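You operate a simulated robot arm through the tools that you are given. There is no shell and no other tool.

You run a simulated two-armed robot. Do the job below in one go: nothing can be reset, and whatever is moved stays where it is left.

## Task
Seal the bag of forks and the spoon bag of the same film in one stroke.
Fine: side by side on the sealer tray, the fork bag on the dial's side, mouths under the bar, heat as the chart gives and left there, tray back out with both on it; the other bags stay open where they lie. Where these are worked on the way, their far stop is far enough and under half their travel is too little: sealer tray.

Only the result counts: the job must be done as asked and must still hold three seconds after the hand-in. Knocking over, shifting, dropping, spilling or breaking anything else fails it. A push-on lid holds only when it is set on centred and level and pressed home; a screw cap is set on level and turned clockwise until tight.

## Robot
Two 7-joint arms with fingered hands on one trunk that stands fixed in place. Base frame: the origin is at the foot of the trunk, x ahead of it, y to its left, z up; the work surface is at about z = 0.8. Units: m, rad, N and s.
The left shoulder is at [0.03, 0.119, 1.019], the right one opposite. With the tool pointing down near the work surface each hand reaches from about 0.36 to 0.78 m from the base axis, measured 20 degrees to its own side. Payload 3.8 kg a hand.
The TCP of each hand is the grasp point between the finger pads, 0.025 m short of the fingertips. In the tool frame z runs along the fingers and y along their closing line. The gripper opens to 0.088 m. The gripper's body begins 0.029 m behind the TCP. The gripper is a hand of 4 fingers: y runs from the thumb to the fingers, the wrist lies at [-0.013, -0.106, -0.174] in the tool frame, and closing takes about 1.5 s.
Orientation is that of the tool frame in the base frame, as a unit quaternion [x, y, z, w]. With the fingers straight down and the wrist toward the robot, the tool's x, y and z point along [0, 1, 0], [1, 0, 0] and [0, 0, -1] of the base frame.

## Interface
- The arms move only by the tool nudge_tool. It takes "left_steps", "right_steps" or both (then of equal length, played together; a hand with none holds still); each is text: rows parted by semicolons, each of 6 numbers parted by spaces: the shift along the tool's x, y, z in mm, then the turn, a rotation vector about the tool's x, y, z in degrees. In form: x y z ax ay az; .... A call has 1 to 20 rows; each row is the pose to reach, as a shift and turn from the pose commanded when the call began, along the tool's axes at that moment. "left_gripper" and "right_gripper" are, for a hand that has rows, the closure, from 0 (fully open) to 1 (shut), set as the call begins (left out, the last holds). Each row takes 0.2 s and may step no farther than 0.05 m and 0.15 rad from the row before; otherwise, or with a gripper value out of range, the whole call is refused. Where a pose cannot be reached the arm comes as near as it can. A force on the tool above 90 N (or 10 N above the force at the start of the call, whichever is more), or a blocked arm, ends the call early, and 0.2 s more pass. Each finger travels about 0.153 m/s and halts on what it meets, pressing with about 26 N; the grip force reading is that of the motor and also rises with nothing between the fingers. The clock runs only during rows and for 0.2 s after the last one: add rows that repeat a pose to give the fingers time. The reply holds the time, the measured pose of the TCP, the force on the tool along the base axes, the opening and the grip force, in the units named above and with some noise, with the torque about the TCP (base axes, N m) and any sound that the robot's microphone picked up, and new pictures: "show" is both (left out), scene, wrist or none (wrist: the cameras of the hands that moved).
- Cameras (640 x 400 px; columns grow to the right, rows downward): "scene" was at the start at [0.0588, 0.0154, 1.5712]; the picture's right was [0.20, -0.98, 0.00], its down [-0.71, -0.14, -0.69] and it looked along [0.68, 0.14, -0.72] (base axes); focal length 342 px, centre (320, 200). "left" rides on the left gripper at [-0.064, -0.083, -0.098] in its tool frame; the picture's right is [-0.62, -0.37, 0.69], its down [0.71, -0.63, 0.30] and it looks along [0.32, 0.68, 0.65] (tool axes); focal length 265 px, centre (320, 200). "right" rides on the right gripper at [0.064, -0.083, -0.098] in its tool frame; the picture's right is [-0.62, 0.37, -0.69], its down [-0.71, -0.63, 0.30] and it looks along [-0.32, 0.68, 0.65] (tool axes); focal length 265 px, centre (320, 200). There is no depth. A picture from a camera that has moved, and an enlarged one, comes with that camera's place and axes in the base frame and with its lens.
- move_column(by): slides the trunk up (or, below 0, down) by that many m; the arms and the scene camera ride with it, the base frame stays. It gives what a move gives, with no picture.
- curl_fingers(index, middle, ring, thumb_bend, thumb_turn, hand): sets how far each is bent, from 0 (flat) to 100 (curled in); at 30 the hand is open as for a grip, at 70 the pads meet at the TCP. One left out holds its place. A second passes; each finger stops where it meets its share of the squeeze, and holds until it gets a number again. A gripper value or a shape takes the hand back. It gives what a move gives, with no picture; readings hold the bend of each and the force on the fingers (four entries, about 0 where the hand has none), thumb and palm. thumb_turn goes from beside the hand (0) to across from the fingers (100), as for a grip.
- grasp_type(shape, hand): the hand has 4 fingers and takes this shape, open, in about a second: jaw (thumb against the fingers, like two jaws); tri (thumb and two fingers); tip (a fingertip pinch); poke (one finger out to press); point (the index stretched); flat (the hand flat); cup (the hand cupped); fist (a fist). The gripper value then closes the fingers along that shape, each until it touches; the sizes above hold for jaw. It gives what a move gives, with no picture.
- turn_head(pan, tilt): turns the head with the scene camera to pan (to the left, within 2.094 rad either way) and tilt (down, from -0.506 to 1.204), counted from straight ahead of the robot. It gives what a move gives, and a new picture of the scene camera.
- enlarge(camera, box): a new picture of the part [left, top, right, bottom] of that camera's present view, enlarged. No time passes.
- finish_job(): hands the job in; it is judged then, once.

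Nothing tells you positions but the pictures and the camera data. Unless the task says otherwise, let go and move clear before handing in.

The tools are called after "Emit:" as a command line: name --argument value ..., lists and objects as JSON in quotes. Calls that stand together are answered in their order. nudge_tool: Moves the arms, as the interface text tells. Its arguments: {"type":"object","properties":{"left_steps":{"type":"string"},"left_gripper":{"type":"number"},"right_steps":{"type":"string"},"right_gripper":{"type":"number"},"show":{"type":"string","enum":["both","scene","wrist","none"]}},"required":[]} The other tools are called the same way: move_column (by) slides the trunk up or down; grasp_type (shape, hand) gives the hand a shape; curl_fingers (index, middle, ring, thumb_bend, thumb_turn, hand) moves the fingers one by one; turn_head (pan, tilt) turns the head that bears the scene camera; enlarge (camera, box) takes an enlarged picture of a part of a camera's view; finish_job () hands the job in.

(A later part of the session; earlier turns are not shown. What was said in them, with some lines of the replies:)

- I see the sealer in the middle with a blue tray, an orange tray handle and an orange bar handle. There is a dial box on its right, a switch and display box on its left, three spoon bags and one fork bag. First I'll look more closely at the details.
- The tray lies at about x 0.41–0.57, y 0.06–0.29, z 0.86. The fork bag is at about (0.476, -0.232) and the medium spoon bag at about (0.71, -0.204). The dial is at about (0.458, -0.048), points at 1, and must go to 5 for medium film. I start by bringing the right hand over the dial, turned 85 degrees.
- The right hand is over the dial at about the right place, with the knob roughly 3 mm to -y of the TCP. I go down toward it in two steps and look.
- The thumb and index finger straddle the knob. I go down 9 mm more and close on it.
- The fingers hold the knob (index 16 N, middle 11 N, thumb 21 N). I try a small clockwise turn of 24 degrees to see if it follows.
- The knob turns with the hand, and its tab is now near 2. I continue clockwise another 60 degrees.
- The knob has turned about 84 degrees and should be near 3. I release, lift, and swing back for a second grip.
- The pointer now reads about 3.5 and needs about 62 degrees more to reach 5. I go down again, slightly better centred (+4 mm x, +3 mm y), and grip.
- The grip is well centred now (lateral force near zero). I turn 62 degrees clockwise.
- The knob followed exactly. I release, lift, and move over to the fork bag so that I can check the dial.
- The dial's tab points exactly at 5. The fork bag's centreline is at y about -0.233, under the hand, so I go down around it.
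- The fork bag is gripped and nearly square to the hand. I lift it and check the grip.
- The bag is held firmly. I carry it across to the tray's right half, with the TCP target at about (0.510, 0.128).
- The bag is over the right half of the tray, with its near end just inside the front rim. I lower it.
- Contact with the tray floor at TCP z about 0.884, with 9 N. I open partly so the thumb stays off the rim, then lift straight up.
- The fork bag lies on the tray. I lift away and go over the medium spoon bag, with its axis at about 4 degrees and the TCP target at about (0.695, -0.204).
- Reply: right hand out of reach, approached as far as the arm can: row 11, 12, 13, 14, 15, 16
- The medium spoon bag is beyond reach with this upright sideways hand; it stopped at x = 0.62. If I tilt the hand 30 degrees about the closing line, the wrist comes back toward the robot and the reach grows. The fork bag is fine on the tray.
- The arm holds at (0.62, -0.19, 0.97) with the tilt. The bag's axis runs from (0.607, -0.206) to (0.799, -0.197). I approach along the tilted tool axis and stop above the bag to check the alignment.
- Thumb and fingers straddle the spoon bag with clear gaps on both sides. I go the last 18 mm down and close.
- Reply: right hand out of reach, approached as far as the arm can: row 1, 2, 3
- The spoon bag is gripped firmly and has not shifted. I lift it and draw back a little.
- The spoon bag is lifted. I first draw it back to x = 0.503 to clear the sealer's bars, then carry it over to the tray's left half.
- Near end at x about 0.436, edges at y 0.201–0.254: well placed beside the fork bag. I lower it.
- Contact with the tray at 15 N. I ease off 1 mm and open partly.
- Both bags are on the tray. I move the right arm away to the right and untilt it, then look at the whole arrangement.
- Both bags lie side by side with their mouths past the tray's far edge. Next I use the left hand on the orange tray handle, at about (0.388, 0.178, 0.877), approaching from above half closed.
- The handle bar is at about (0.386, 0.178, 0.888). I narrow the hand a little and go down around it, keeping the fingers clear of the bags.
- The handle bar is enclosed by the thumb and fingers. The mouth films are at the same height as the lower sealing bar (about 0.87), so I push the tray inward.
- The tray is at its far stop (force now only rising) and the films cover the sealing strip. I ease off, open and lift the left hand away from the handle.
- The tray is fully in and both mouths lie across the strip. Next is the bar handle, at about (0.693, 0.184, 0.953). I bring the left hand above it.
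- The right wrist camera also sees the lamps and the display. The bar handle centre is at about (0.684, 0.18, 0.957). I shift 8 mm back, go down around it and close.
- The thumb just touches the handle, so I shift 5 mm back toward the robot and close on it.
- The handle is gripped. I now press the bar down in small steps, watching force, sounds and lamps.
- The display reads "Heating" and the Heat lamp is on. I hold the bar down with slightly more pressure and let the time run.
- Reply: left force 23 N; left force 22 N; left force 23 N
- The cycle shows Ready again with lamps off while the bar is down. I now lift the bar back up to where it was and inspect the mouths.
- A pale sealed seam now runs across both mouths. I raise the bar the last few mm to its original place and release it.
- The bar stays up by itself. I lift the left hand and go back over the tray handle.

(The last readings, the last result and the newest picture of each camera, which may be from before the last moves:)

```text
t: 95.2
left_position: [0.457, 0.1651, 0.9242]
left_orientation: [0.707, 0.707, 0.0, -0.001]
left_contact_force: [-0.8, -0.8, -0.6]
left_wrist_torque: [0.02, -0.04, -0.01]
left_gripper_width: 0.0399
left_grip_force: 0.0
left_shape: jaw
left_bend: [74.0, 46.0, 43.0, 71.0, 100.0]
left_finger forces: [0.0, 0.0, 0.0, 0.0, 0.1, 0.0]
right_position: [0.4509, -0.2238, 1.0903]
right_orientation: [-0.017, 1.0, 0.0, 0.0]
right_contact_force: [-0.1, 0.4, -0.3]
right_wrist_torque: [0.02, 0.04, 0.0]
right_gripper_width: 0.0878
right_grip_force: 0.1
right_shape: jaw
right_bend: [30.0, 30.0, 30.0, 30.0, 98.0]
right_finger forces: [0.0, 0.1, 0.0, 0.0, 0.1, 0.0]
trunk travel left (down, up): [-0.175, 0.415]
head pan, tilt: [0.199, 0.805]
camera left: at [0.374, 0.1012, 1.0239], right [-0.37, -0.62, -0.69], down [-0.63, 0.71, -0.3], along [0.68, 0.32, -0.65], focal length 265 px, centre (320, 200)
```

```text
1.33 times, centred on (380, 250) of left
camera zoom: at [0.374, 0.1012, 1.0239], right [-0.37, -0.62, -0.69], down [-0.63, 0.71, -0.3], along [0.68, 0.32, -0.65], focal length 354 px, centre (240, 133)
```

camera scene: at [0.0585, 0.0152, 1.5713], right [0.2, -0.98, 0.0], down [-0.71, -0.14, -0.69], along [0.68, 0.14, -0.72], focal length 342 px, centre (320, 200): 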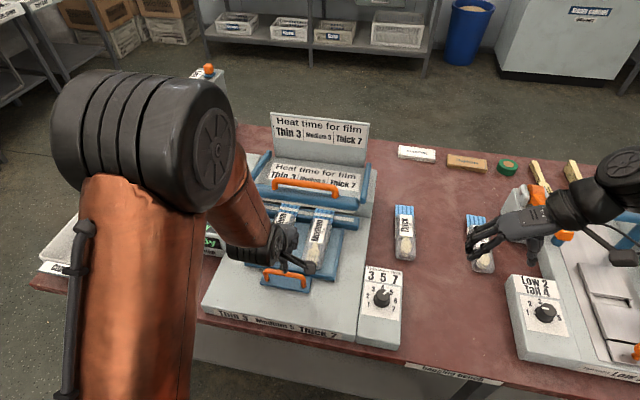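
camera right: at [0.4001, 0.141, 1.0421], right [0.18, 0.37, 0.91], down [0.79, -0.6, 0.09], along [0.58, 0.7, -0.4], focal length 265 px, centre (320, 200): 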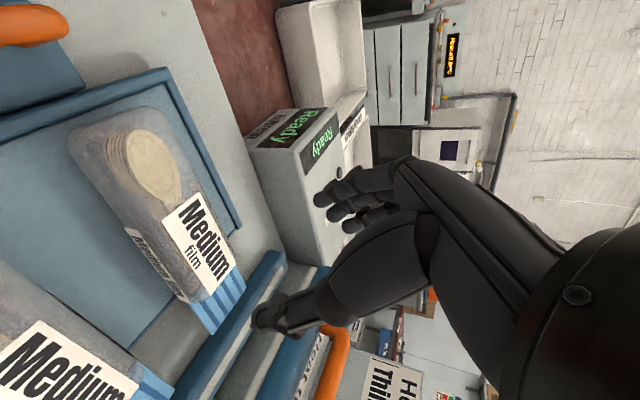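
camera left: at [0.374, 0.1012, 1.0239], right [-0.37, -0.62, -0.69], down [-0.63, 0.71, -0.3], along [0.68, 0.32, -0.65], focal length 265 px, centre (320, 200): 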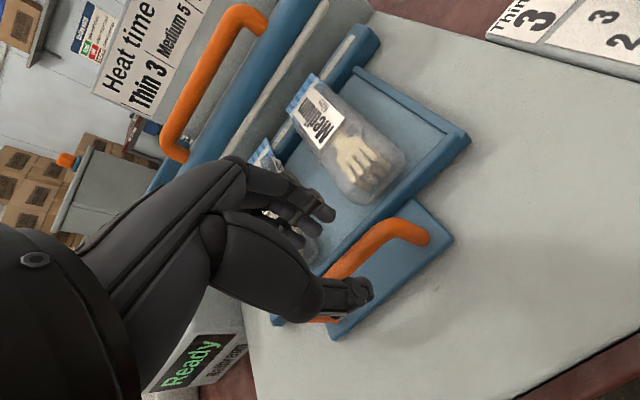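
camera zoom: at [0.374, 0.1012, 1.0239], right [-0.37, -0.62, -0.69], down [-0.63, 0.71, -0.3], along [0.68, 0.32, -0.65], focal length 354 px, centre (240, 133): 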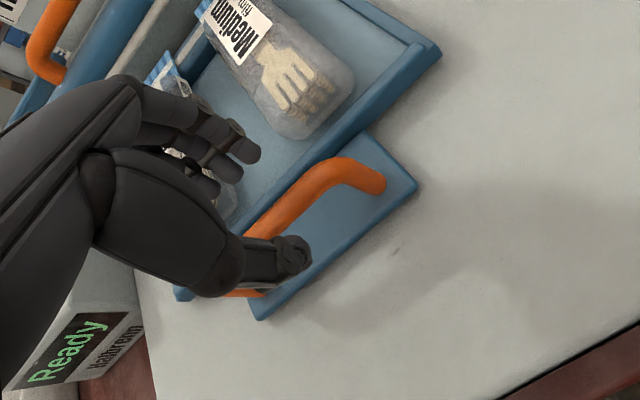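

Emit:
nudge_tool --left_steps "0 0 10 0 0 0; 0 0 20 0 0 0; 0 0 26 0 0 0; 0 0 26 0 0 0" --show "none"

Emit:
nudge_tool --left_steps "0 0 0 0 0 0; 0 0 0 0 0 0; 0 0 0 0 0 0; 0 0 0 0 0 0; 0 0 0 0 0 0; 0 0 0 0 0 0" --left_gripper 0.97 --show "wrist"

Emit:
enlarge --camera "left" --box '[220, 100, 540, 400]'

```text
t: 96.2
left_position: [0.4565, 0.1646, 0.8992]
left_orientation: [0.707, 0.707, -0.001, -0.001]
left_contact_force: [0.5, -0.2, -0.2]
left_wrist_torque: [-0.03, 0.0, 0.03]
left_gripper_width: 0.04
left_grip_force: 0.1
left_shape: jaw
left_bend: [74.0, 46.0, 43.0, 71.0, 100.0]
left_finger forces: [0.0, 0.1, 0.1, 0.0, 0.0, 0.1]
right_position: [0.4515, -0.2232, 1.0909]
right_orientation: [-0.017, 1.0, 0.001, 0.0]
right_contact_force: [-0.3, 0.2, 0.4]
right_wrist_torque: [0.02, -0.01, 0.01]
right_gripper_width: 0.0878
right_grip_force: 0.1
right_shape: jaw
right_bend: [30.0, 30.0, 30.0, 30.0, 98.0]
right_finger forces: [0.0, 0.1, 0.0, 0.0, 0.1, 0.1]
trunk travel left (down, up): [-0.175, 0.415]
head pan, tilt: [0.199, 0.805]
```

```text
t: 97.6
left_position: [0.4573, 0.1667, 0.8974]
left_orientation: [0.708, 0.707, 0.0, 0.0]
left_contact_force: [-1.4, 0.2, -0.5]
left_wrist_torque: [0.0, 0.02, 0.01]
left_gripper_width: 0.003
left_grip_force: 0.1
left_shape: jaw
left_bend: [71.0, 68.0, 68.0, 71.0, 100.0]
left_finger forces: [0.0, 0.0, 0.0, 0.0, 1.2, 0.1]
right_position: [0.4519, -0.2245, 1.0899]
right_orientation: [-0.018, 1.0, -0.001, 0.0]
right_contact_force: [0.0, 0.3, 0.3]
right_wrist_torque: [-0.03, 0.02, -0.01]
right_gripper_width: 0.0879
right_grip_force: 0.1
right_shape: jaw
right_bend: [30.0, 30.0, 30.0, 30.0, 98.0]
right_finger forces: [0.0, 0.0, 0.0, 0.0, 0.1, 0.1]
trunk travel left (down, up): [-0.175, 0.415]
head pan, tilt: [0.199, 0.805]
camera left: at [0.3741, 0.1014, 0.9977], right [-0.37, -0.62, -0.69], down [-0.63, 0.71, -0.3], along [0.68, 0.32, -0.65], focal length 265 px, centre (320, 200)
```

left: 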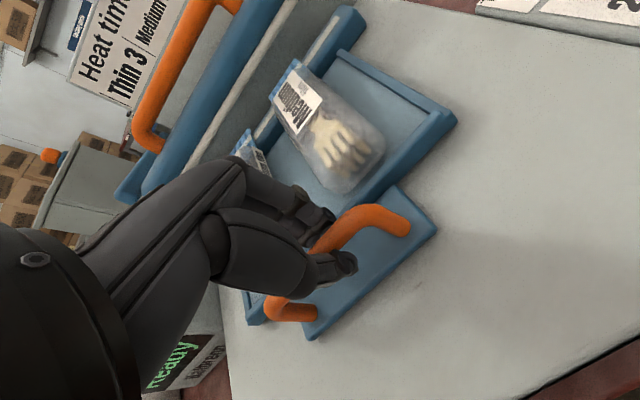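

```text
1.33 times, centred on (380, 250) of left
camera zoom: at [0.3741, 0.1014, 0.9977], right [-0.37, -0.62, -0.69], down [-0.63, 0.71, -0.3], along [0.68, 0.32, -0.65], focal length 354 px, centre (240, 133)
```

zoom: 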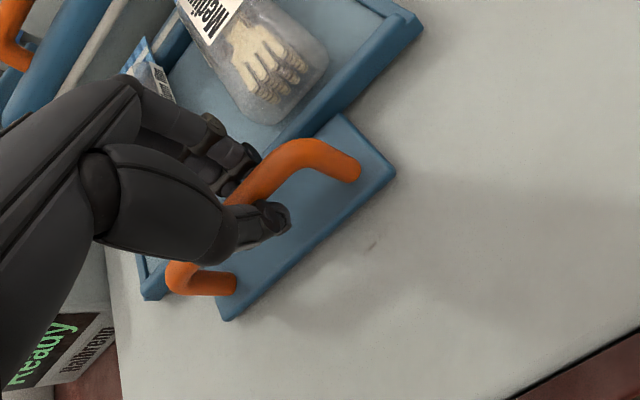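

The handle is enclosed again. I pull the tray slowly outward.

Emit:
nudge_tool --left_steps "0 -4 0 0 0 0; 0 -8 0 0 0 0; 0 -12 0 0 0 0; 0 -17 0 0 0 0; 0 -22 0 0 0 0; 0 -27 0 0 0 0; 0 -32 0 0 0 0; 0 -37 0 0 0 0; 0 -42 0 0 0 0; 0 -46 0 0 0 0; 0 -46 0 0 0 0" --show "both"

Emit:
enlarge --camera "scene" --box '[220, 150, 380, 290]'

```text
t: 100.0
left_position: [0.4099, 0.1656, 0.8979]
left_orientation: [0.707, 0.707, -0.001, 0.0]
left_contact_force: [1.7, 0.1, -1.0]
left_wrist_torque: [-0.01, 0.0, 0.0]
left_gripper_width: 0.0027
left_grip_force: 0.1
left_shape: jaw
left_bend: [66.0, 68.0, 67.0, 71.0, 100.0]
left_finger forces: [0.4, 0.0, 0.5, 0.0, 0.0, 0.1]
right_position: [0.4525, -0.2229, 1.0901]
right_orientation: [-0.018, 1.0, -0.001, 0.0]
right_contact_force: [0.2, 0.0, 0.3]
right_wrist_torque: [0.0, 0.0, 0.02]
right_gripper_width: 0.088
right_grip_force: 0.0
right_shape: jaw
right_bend: [30.0, 30.0, 30.0, 30.0, 98.0]
right_finger forces: [0.0, 0.0, 0.0, 0.0, 0.0, 0.0]
trunk travel left (down, up): [-0.175, 0.415]
head pan, tilt: [0.199, 0.805]
camera scene: at [0.0591, 0.0153, 1.5712], right [0.2, -0.98, 0.0], down [-0.71, -0.14, -0.69], along [0.68, 0.14, -0.72], focal length 342 px, centre (320, 200)
camera left: at [0.3281, 0.101, 0.9975], right [-0.37, -0.62, -0.69], down [-0.63, 0.71, -0.3], along [0.68, 0.33, -0.65], focal length 265 px, centre (320, 200)
```

scene: 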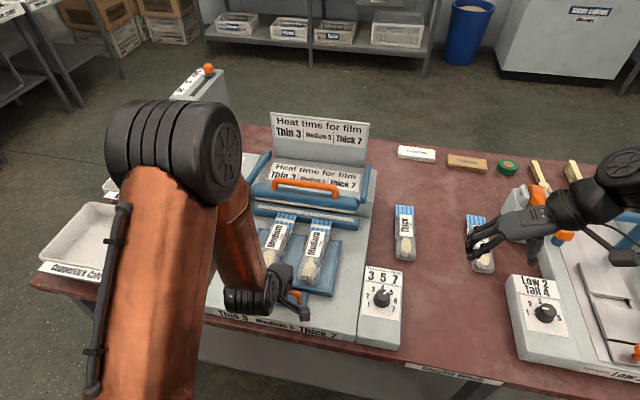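
left: 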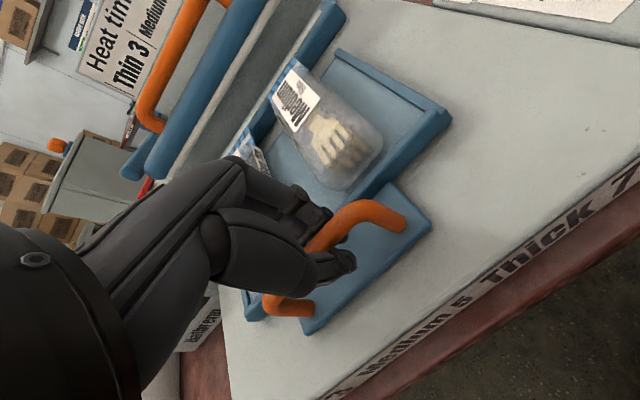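

```text
2.86 times, centred on (300, 220) of scene
camera zoom: at [0.0591, 0.0153, 1.5712], right [0.2, -0.98, 0.0], down [-0.71, -0.14, -0.69], along [0.68, 0.14, -0.72], focal length 977 px, centre (377, 143)
```

zoom: 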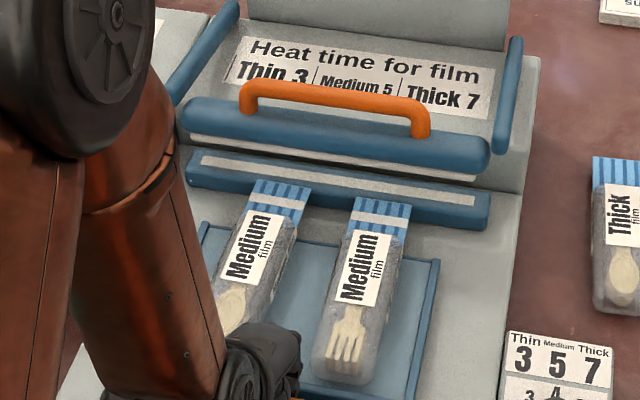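

Emit:
nudge_tool --left_steps "0 -4 0 0 0 0; 0 -8 0 0 0 0; 0 -12 0 0 0 0; 0 -16 0 0 0 0; 0 -20 0 0 0 0; 0 -24 0 0 0 0; 0 -24 0 0 0 0" --show "none"

Emit:
nudge_tool --left_steps "0 -3 0 0 0 0; 0 -6 0 0 0 0; 0 -6 0 0 0 0" --show "scene"

Emit:
enlarge --camera "scene" --box '[220, 180, 380, 320]'

Emit:
enlarge --camera "right" --box '[270, 60, 420, 200]'

```text
t: 101.6
left_position: [0.3871, 0.165, 0.898]
left_orientation: [0.708, 0.707, 0.0, 0.0]
left_contact_force: [1.4, -0.9, -0.7]
left_wrist_torque: [-0.04, 0.0, 0.0]
left_gripper_width: 0.0028
left_grip_force: 0.1
left_shape: jaw
left_bend: [66.0, 68.0, 67.0, 71.0, 100.0]
left_finger forces: [0.5, 0.1, 0.8, 0.0, 0.1, 0.0]
right_position: [0.4519, -0.2241, 1.0889]
right_orientation: [-0.017, 1.0, 0.0, 0.001]
right_contact_force: [-0.9, -0.1, 0.5]
right_wrist_torque: [-0.01, 0.01, -0.01]
right_gripper_width: 0.088
right_grip_force: 0.0
right_shape: jaw
right_bend: [30.0, 30.0, 30.0, 30.0, 98.0]
right_finger forces: [0.1, 0.1, 0.0, 0.0, 0.0, 0.0]
trunk travel left (down, up): [-0.175, 0.415]
head pan, tilt: [0.199, 0.805]
```

```text
t: 102.4
left_position: [0.381, 0.1655, 0.899]
left_orientation: [0.707, 0.707, 0.0, 0.0]
left_contact_force: [4.4, -0.6, -1.5]
left_wrist_torque: [-0.01, -0.02, -0.07]
left_gripper_width: 0.0027
left_grip_force: 0.1
left_shape: jaw
left_bend: [65.0, 68.0, 66.0, 71.0, 100.0]
left_finger forces: [1.9, 0.4, 1.9, 0.0, 0.0, 0.1]
right_position: [0.4527, -0.2228, 1.0898]
right_orientation: [-0.017, 1.0, 0.0, 0.0]
right_contact_force: [-0.8, 0.0, -0.1]
right_wrist_torque: [0.0, -0.01, 0.0]
right_gripper_width: 0.088
right_grip_force: 0.0
right_shape: jaw
right_bend: [30.0, 30.0, 30.0, 30.0, 98.0]
right_finger forces: [0.0, 0.1, 0.0, 0.0, 0.0, 0.0]
trunk travel left (down, up): [-0.175, 0.415]
head pan, tilt: [0.199, 0.805]
camera scene: at [0.0596, 0.0153, 1.5712], right [0.2, -0.98, 0.0], down [-0.71, -0.14, -0.69], along [0.68, 0.14, -0.72], focal length 342 px, centre (320, 200)
```

scene: 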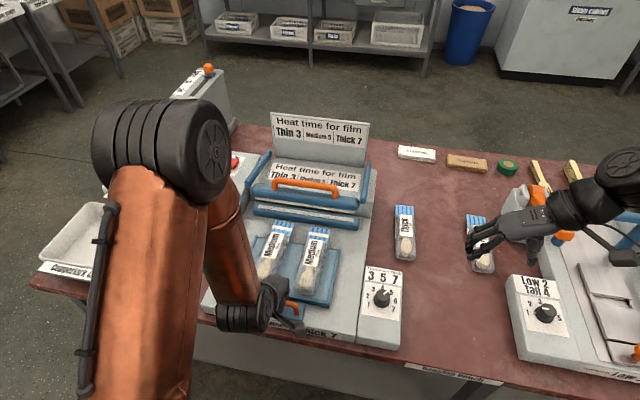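

```text
2.86 times, centred on (300, 250) of scene
camera zoom: at [0.0596, 0.0153, 1.5712], right [0.2, -0.98, 0.0], down [-0.71, -0.14, -0.69], along [0.68, 0.14, -0.72], focal length 977 px, centre (377, 57)
```

zoom: 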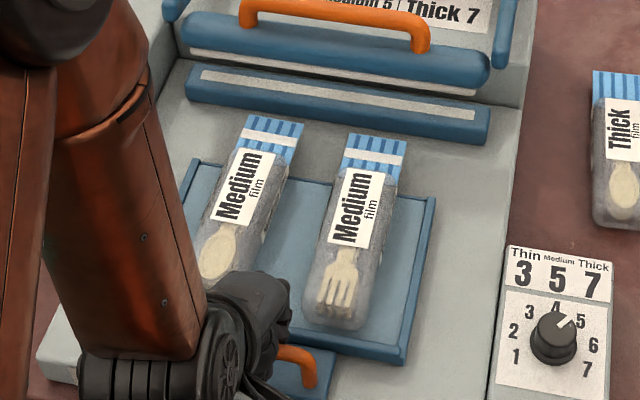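

```text
2.86 times, centred on (345, 130) of right
camera zoom: at [0.3903, -0.3086, 1.1869], right [0.61, 0.39, 0.69], down [0.74, -0.61, -0.3], along [0.3, 0.69, -0.65], focal length 758 px, centre (249, 400)
```

zoom: 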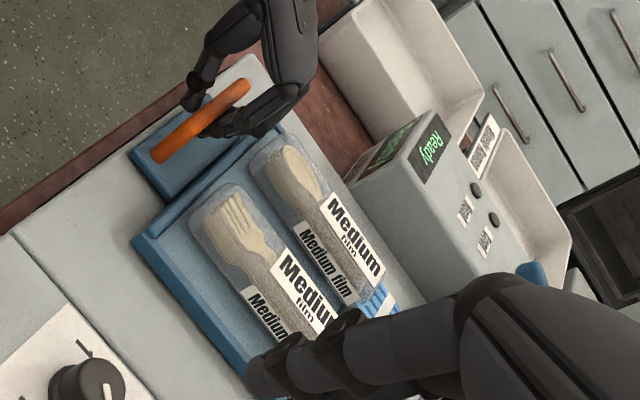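

The tray is fully out (force rising at the stop) with both sealed bags on it. I ease off, open, and lift the left hand clear.

Emit:
nudge_tool --left_steps "0 2 0 0 0 0; 0 4 0 0 0 0; 0 4 0 0 0 0" --show "none"

Emit:
nudge_tool --left_steps "0 0 0 0 0 0; 0 0 0 0 0 0; 0 0 0 0 0 0; 0 0 0 0 0 0; 0 0 -15 0 0 0; 0 0 -40 0 0 0; 0 0 -80 0 0 0; 0 0 -125 0 0 0; 20 0 -170 0 0 0; 50 10 -205 0 0 0; 90 20 -225 0 0 0; 90 20 -225 0 0 0" --left_gripper 0.5 --show "scene"

Emit:
enlarge --camera "scene" --box '[200, 180, 420, 340]'

Emit:
enlarge --camera "scene" --box '[230, 100, 390, 240]'

Emit:
enlarge --camera "right" --box '[270, 60, 420, 200]'

```text
t: 103.2
left_position: [0.3851, 0.1655, 0.8985]
left_orientation: [0.708, 0.707, -0.001, 0.0]
left_contact_force: [1.1, 0.2, -0.9]
left_wrist_torque: [0.01, -0.04, 0.0]
left_gripper_width: 0.0026
left_grip_force: 0.0
left_shape: jaw
left_bend: [67.0, 68.0, 68.0, 71.0, 100.0]
left_finger forces: [0.3, 0.1, 0.6, 0.0, 0.1, 0.0]
right_position: [0.4507, -0.2228, 1.0893]
right_orientation: [-0.016, 1.0, 0.0, 0.0]
right_contact_force: [0.9, -0.4, -0.4]
right_wrist_torque: [0.01, 0.01, -0.03]
right_gripper_width: 0.088
right_grip_force: 0.0
right_shape: jaw
right_bend: [30.0, 30.0, 30.0, 30.0, 98.0]
right_finger forces: [0.1, 0.0, 0.0, 0.0, 0.0, 0.1]
trunk travel left (down, up): [-0.175, 0.415]
head pan, tilt: [0.199, 0.805]
```

```text
t: 105.8
left_position: [0.4053, 0.2544, 1.1228]
left_orientation: [0.707, 0.707, 0.0, 0.0]
left_contact_force: [0.8, -0.3, 0.1]
left_wrist_torque: [0.03, 0.04, 0.0]
left_gripper_width: 0.0438
left_grip_force: 0.1
left_shape: jaw
left_bend: [74.0, 44.0, 41.0, 70.0, 100.0]
left_finger forces: [0.0, 0.0, 0.0, 0.0, 0.0, 0.0]
right_position: [0.4525, -0.2251, 1.0897]
right_orientation: [-0.016, 1.0, 0.0, 0.0]
right_contact_force: [0.6, -0.3, 0.1]
right_wrist_torque: [0.05, 0.01, -0.03]
right_gripper_width: 0.0877
right_grip_force: 0.1
right_shape: jaw
right_bend: [30.0, 30.0, 30.0, 30.0, 98.0]
right_finger forces: [0.1, 0.0, 0.0, 0.1, 0.1, 0.0]
trunk travel left (down, up): [-0.175, 0.415]
head pan, tilt: [0.199, 0.805]
camera scene: at [0.0592, 0.0133, 1.5712], right [0.2, -0.98, 0.0], down [-0.71, -0.14, -0.69], along [0.68, 0.14, -0.72], focal length 342 px, centre (320, 200)
```

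scene: 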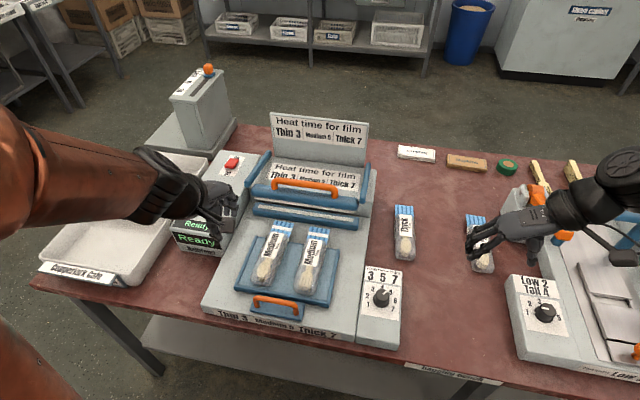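

```text
2.50 times, centred on (310, 260) of scene
camera zoom: at [0.0592, 0.0133, 1.5712], right [0.2, -0.98, 0.0], down [-0.71, -0.14, -0.69], along [0.68, 0.14, -0.72], focal length 855 px, centre (345, 50)
```

zoom: 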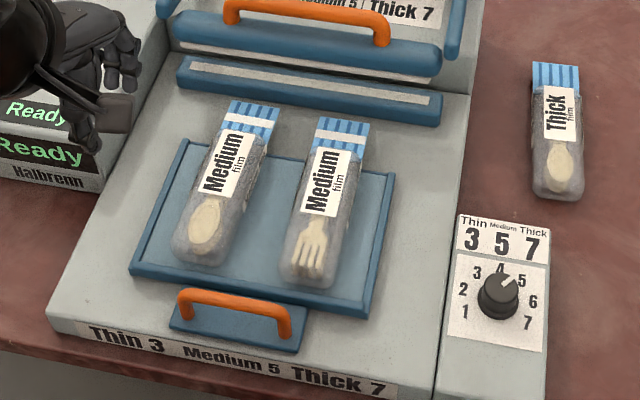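

```text
2.86 times, centred on (310, 170) of scene
camera zoom: at [0.0592, 0.0133, 1.5712], right [0.2, -0.98, 0.0], down [-0.71, -0.14, -0.69], along [0.68, 0.14, -0.72], focal length 977 px, centre (349, 286)
```

zoom: 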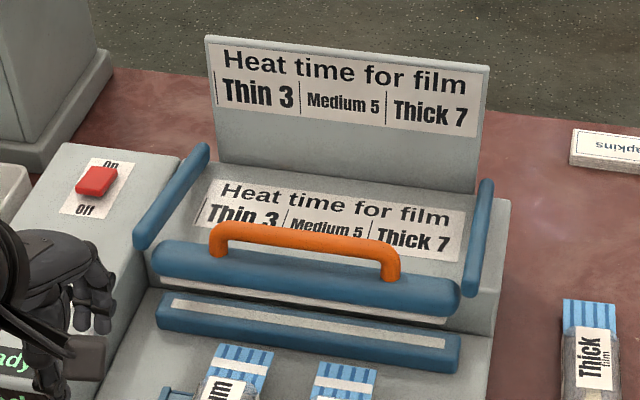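

```text
2.86 times, centred on (345, 130) of right
camera zoom: at [0.3899, -0.31, 1.1866], right [0.61, 0.39, 0.69], down [0.74, -0.6, -0.31], along [0.3, 0.7, -0.65], focal length 758 px, centre (249, 400)
```

zoom: 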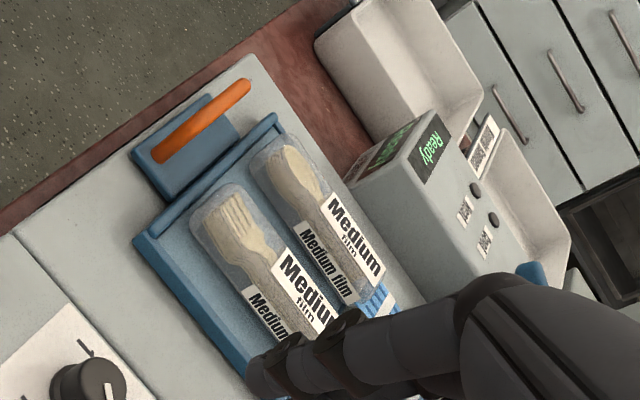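

Emit:
enlarge --camera "scene" --box '[350, 190, 530, 340]'

Emit:
enlarge --camera "scene" --box '[360, 260, 410, 310]'

```text
2.67 times, centred on (440, 265) of scene
camera zoom: at [0.0592, 0.0133, 1.5712], right [0.2, -0.98, 0.0], down [-0.71, -0.14, -0.69], along [0.68, 0.14, -0.72], focal length 912 px, centre (0, 27)
```

zoom: 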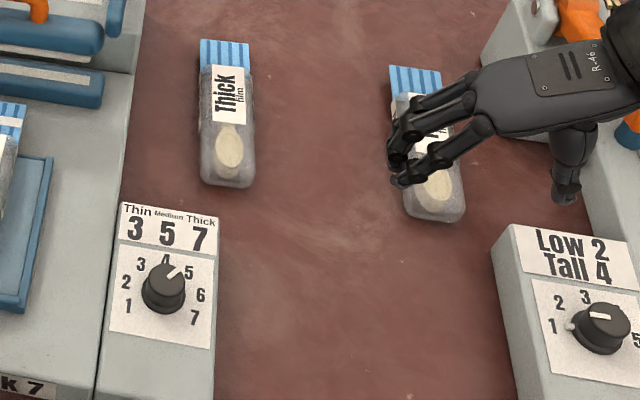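

```text
8.00 times, centred on (385, 285) of scene
camera zoom: at [0.0592, 0.0133, 1.5712], right [0.2, -0.98, 0.0], down [-0.71, -0.14, -0.69], along [0.68, 0.14, -0.72], focal length 2735 px, centre (-200, -480)
```

zoom: 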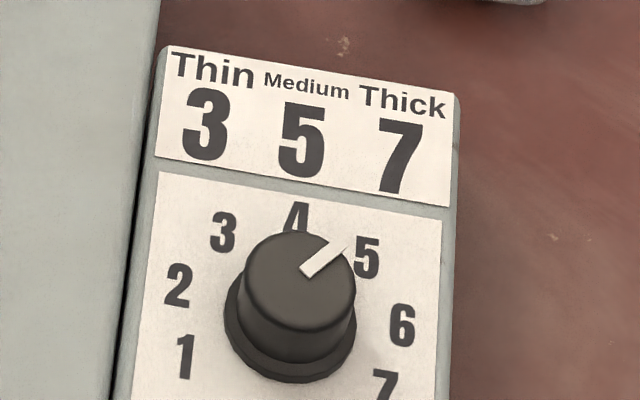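

Both bags are sealed and lie side by side on the tray, which is back out, with the fork bag on the dial's side. The dial stays at 5, and the thick and thin bags are untouched. Both hands are clear, so I hand in.

Emit:
finish_job

```text
The job is handed in.
```

The medium-film fork bag and the medium-film spoon bag are both sealed, done in a single stroke of the bar, and the job is handed in.

- **Seal:** when I lifted the bar, a pale sealed seam ran across both mouths. The sealer had shown "Heating" and then "Ready" while the bar was held down.
- **Heat:** the dial is at 5, as the chart gives for medium film, and I left it there.
- **Tray:** it was pushed in to its far stop for the sealing and is now pulled fully back out, with both bags on it. They lie side by side, the fork bag on the dial's side.
- **Other bags:** the thick and thin spoon bags lie open where they were.
- **Hands:** both hands let go and moved clear before I handed in.
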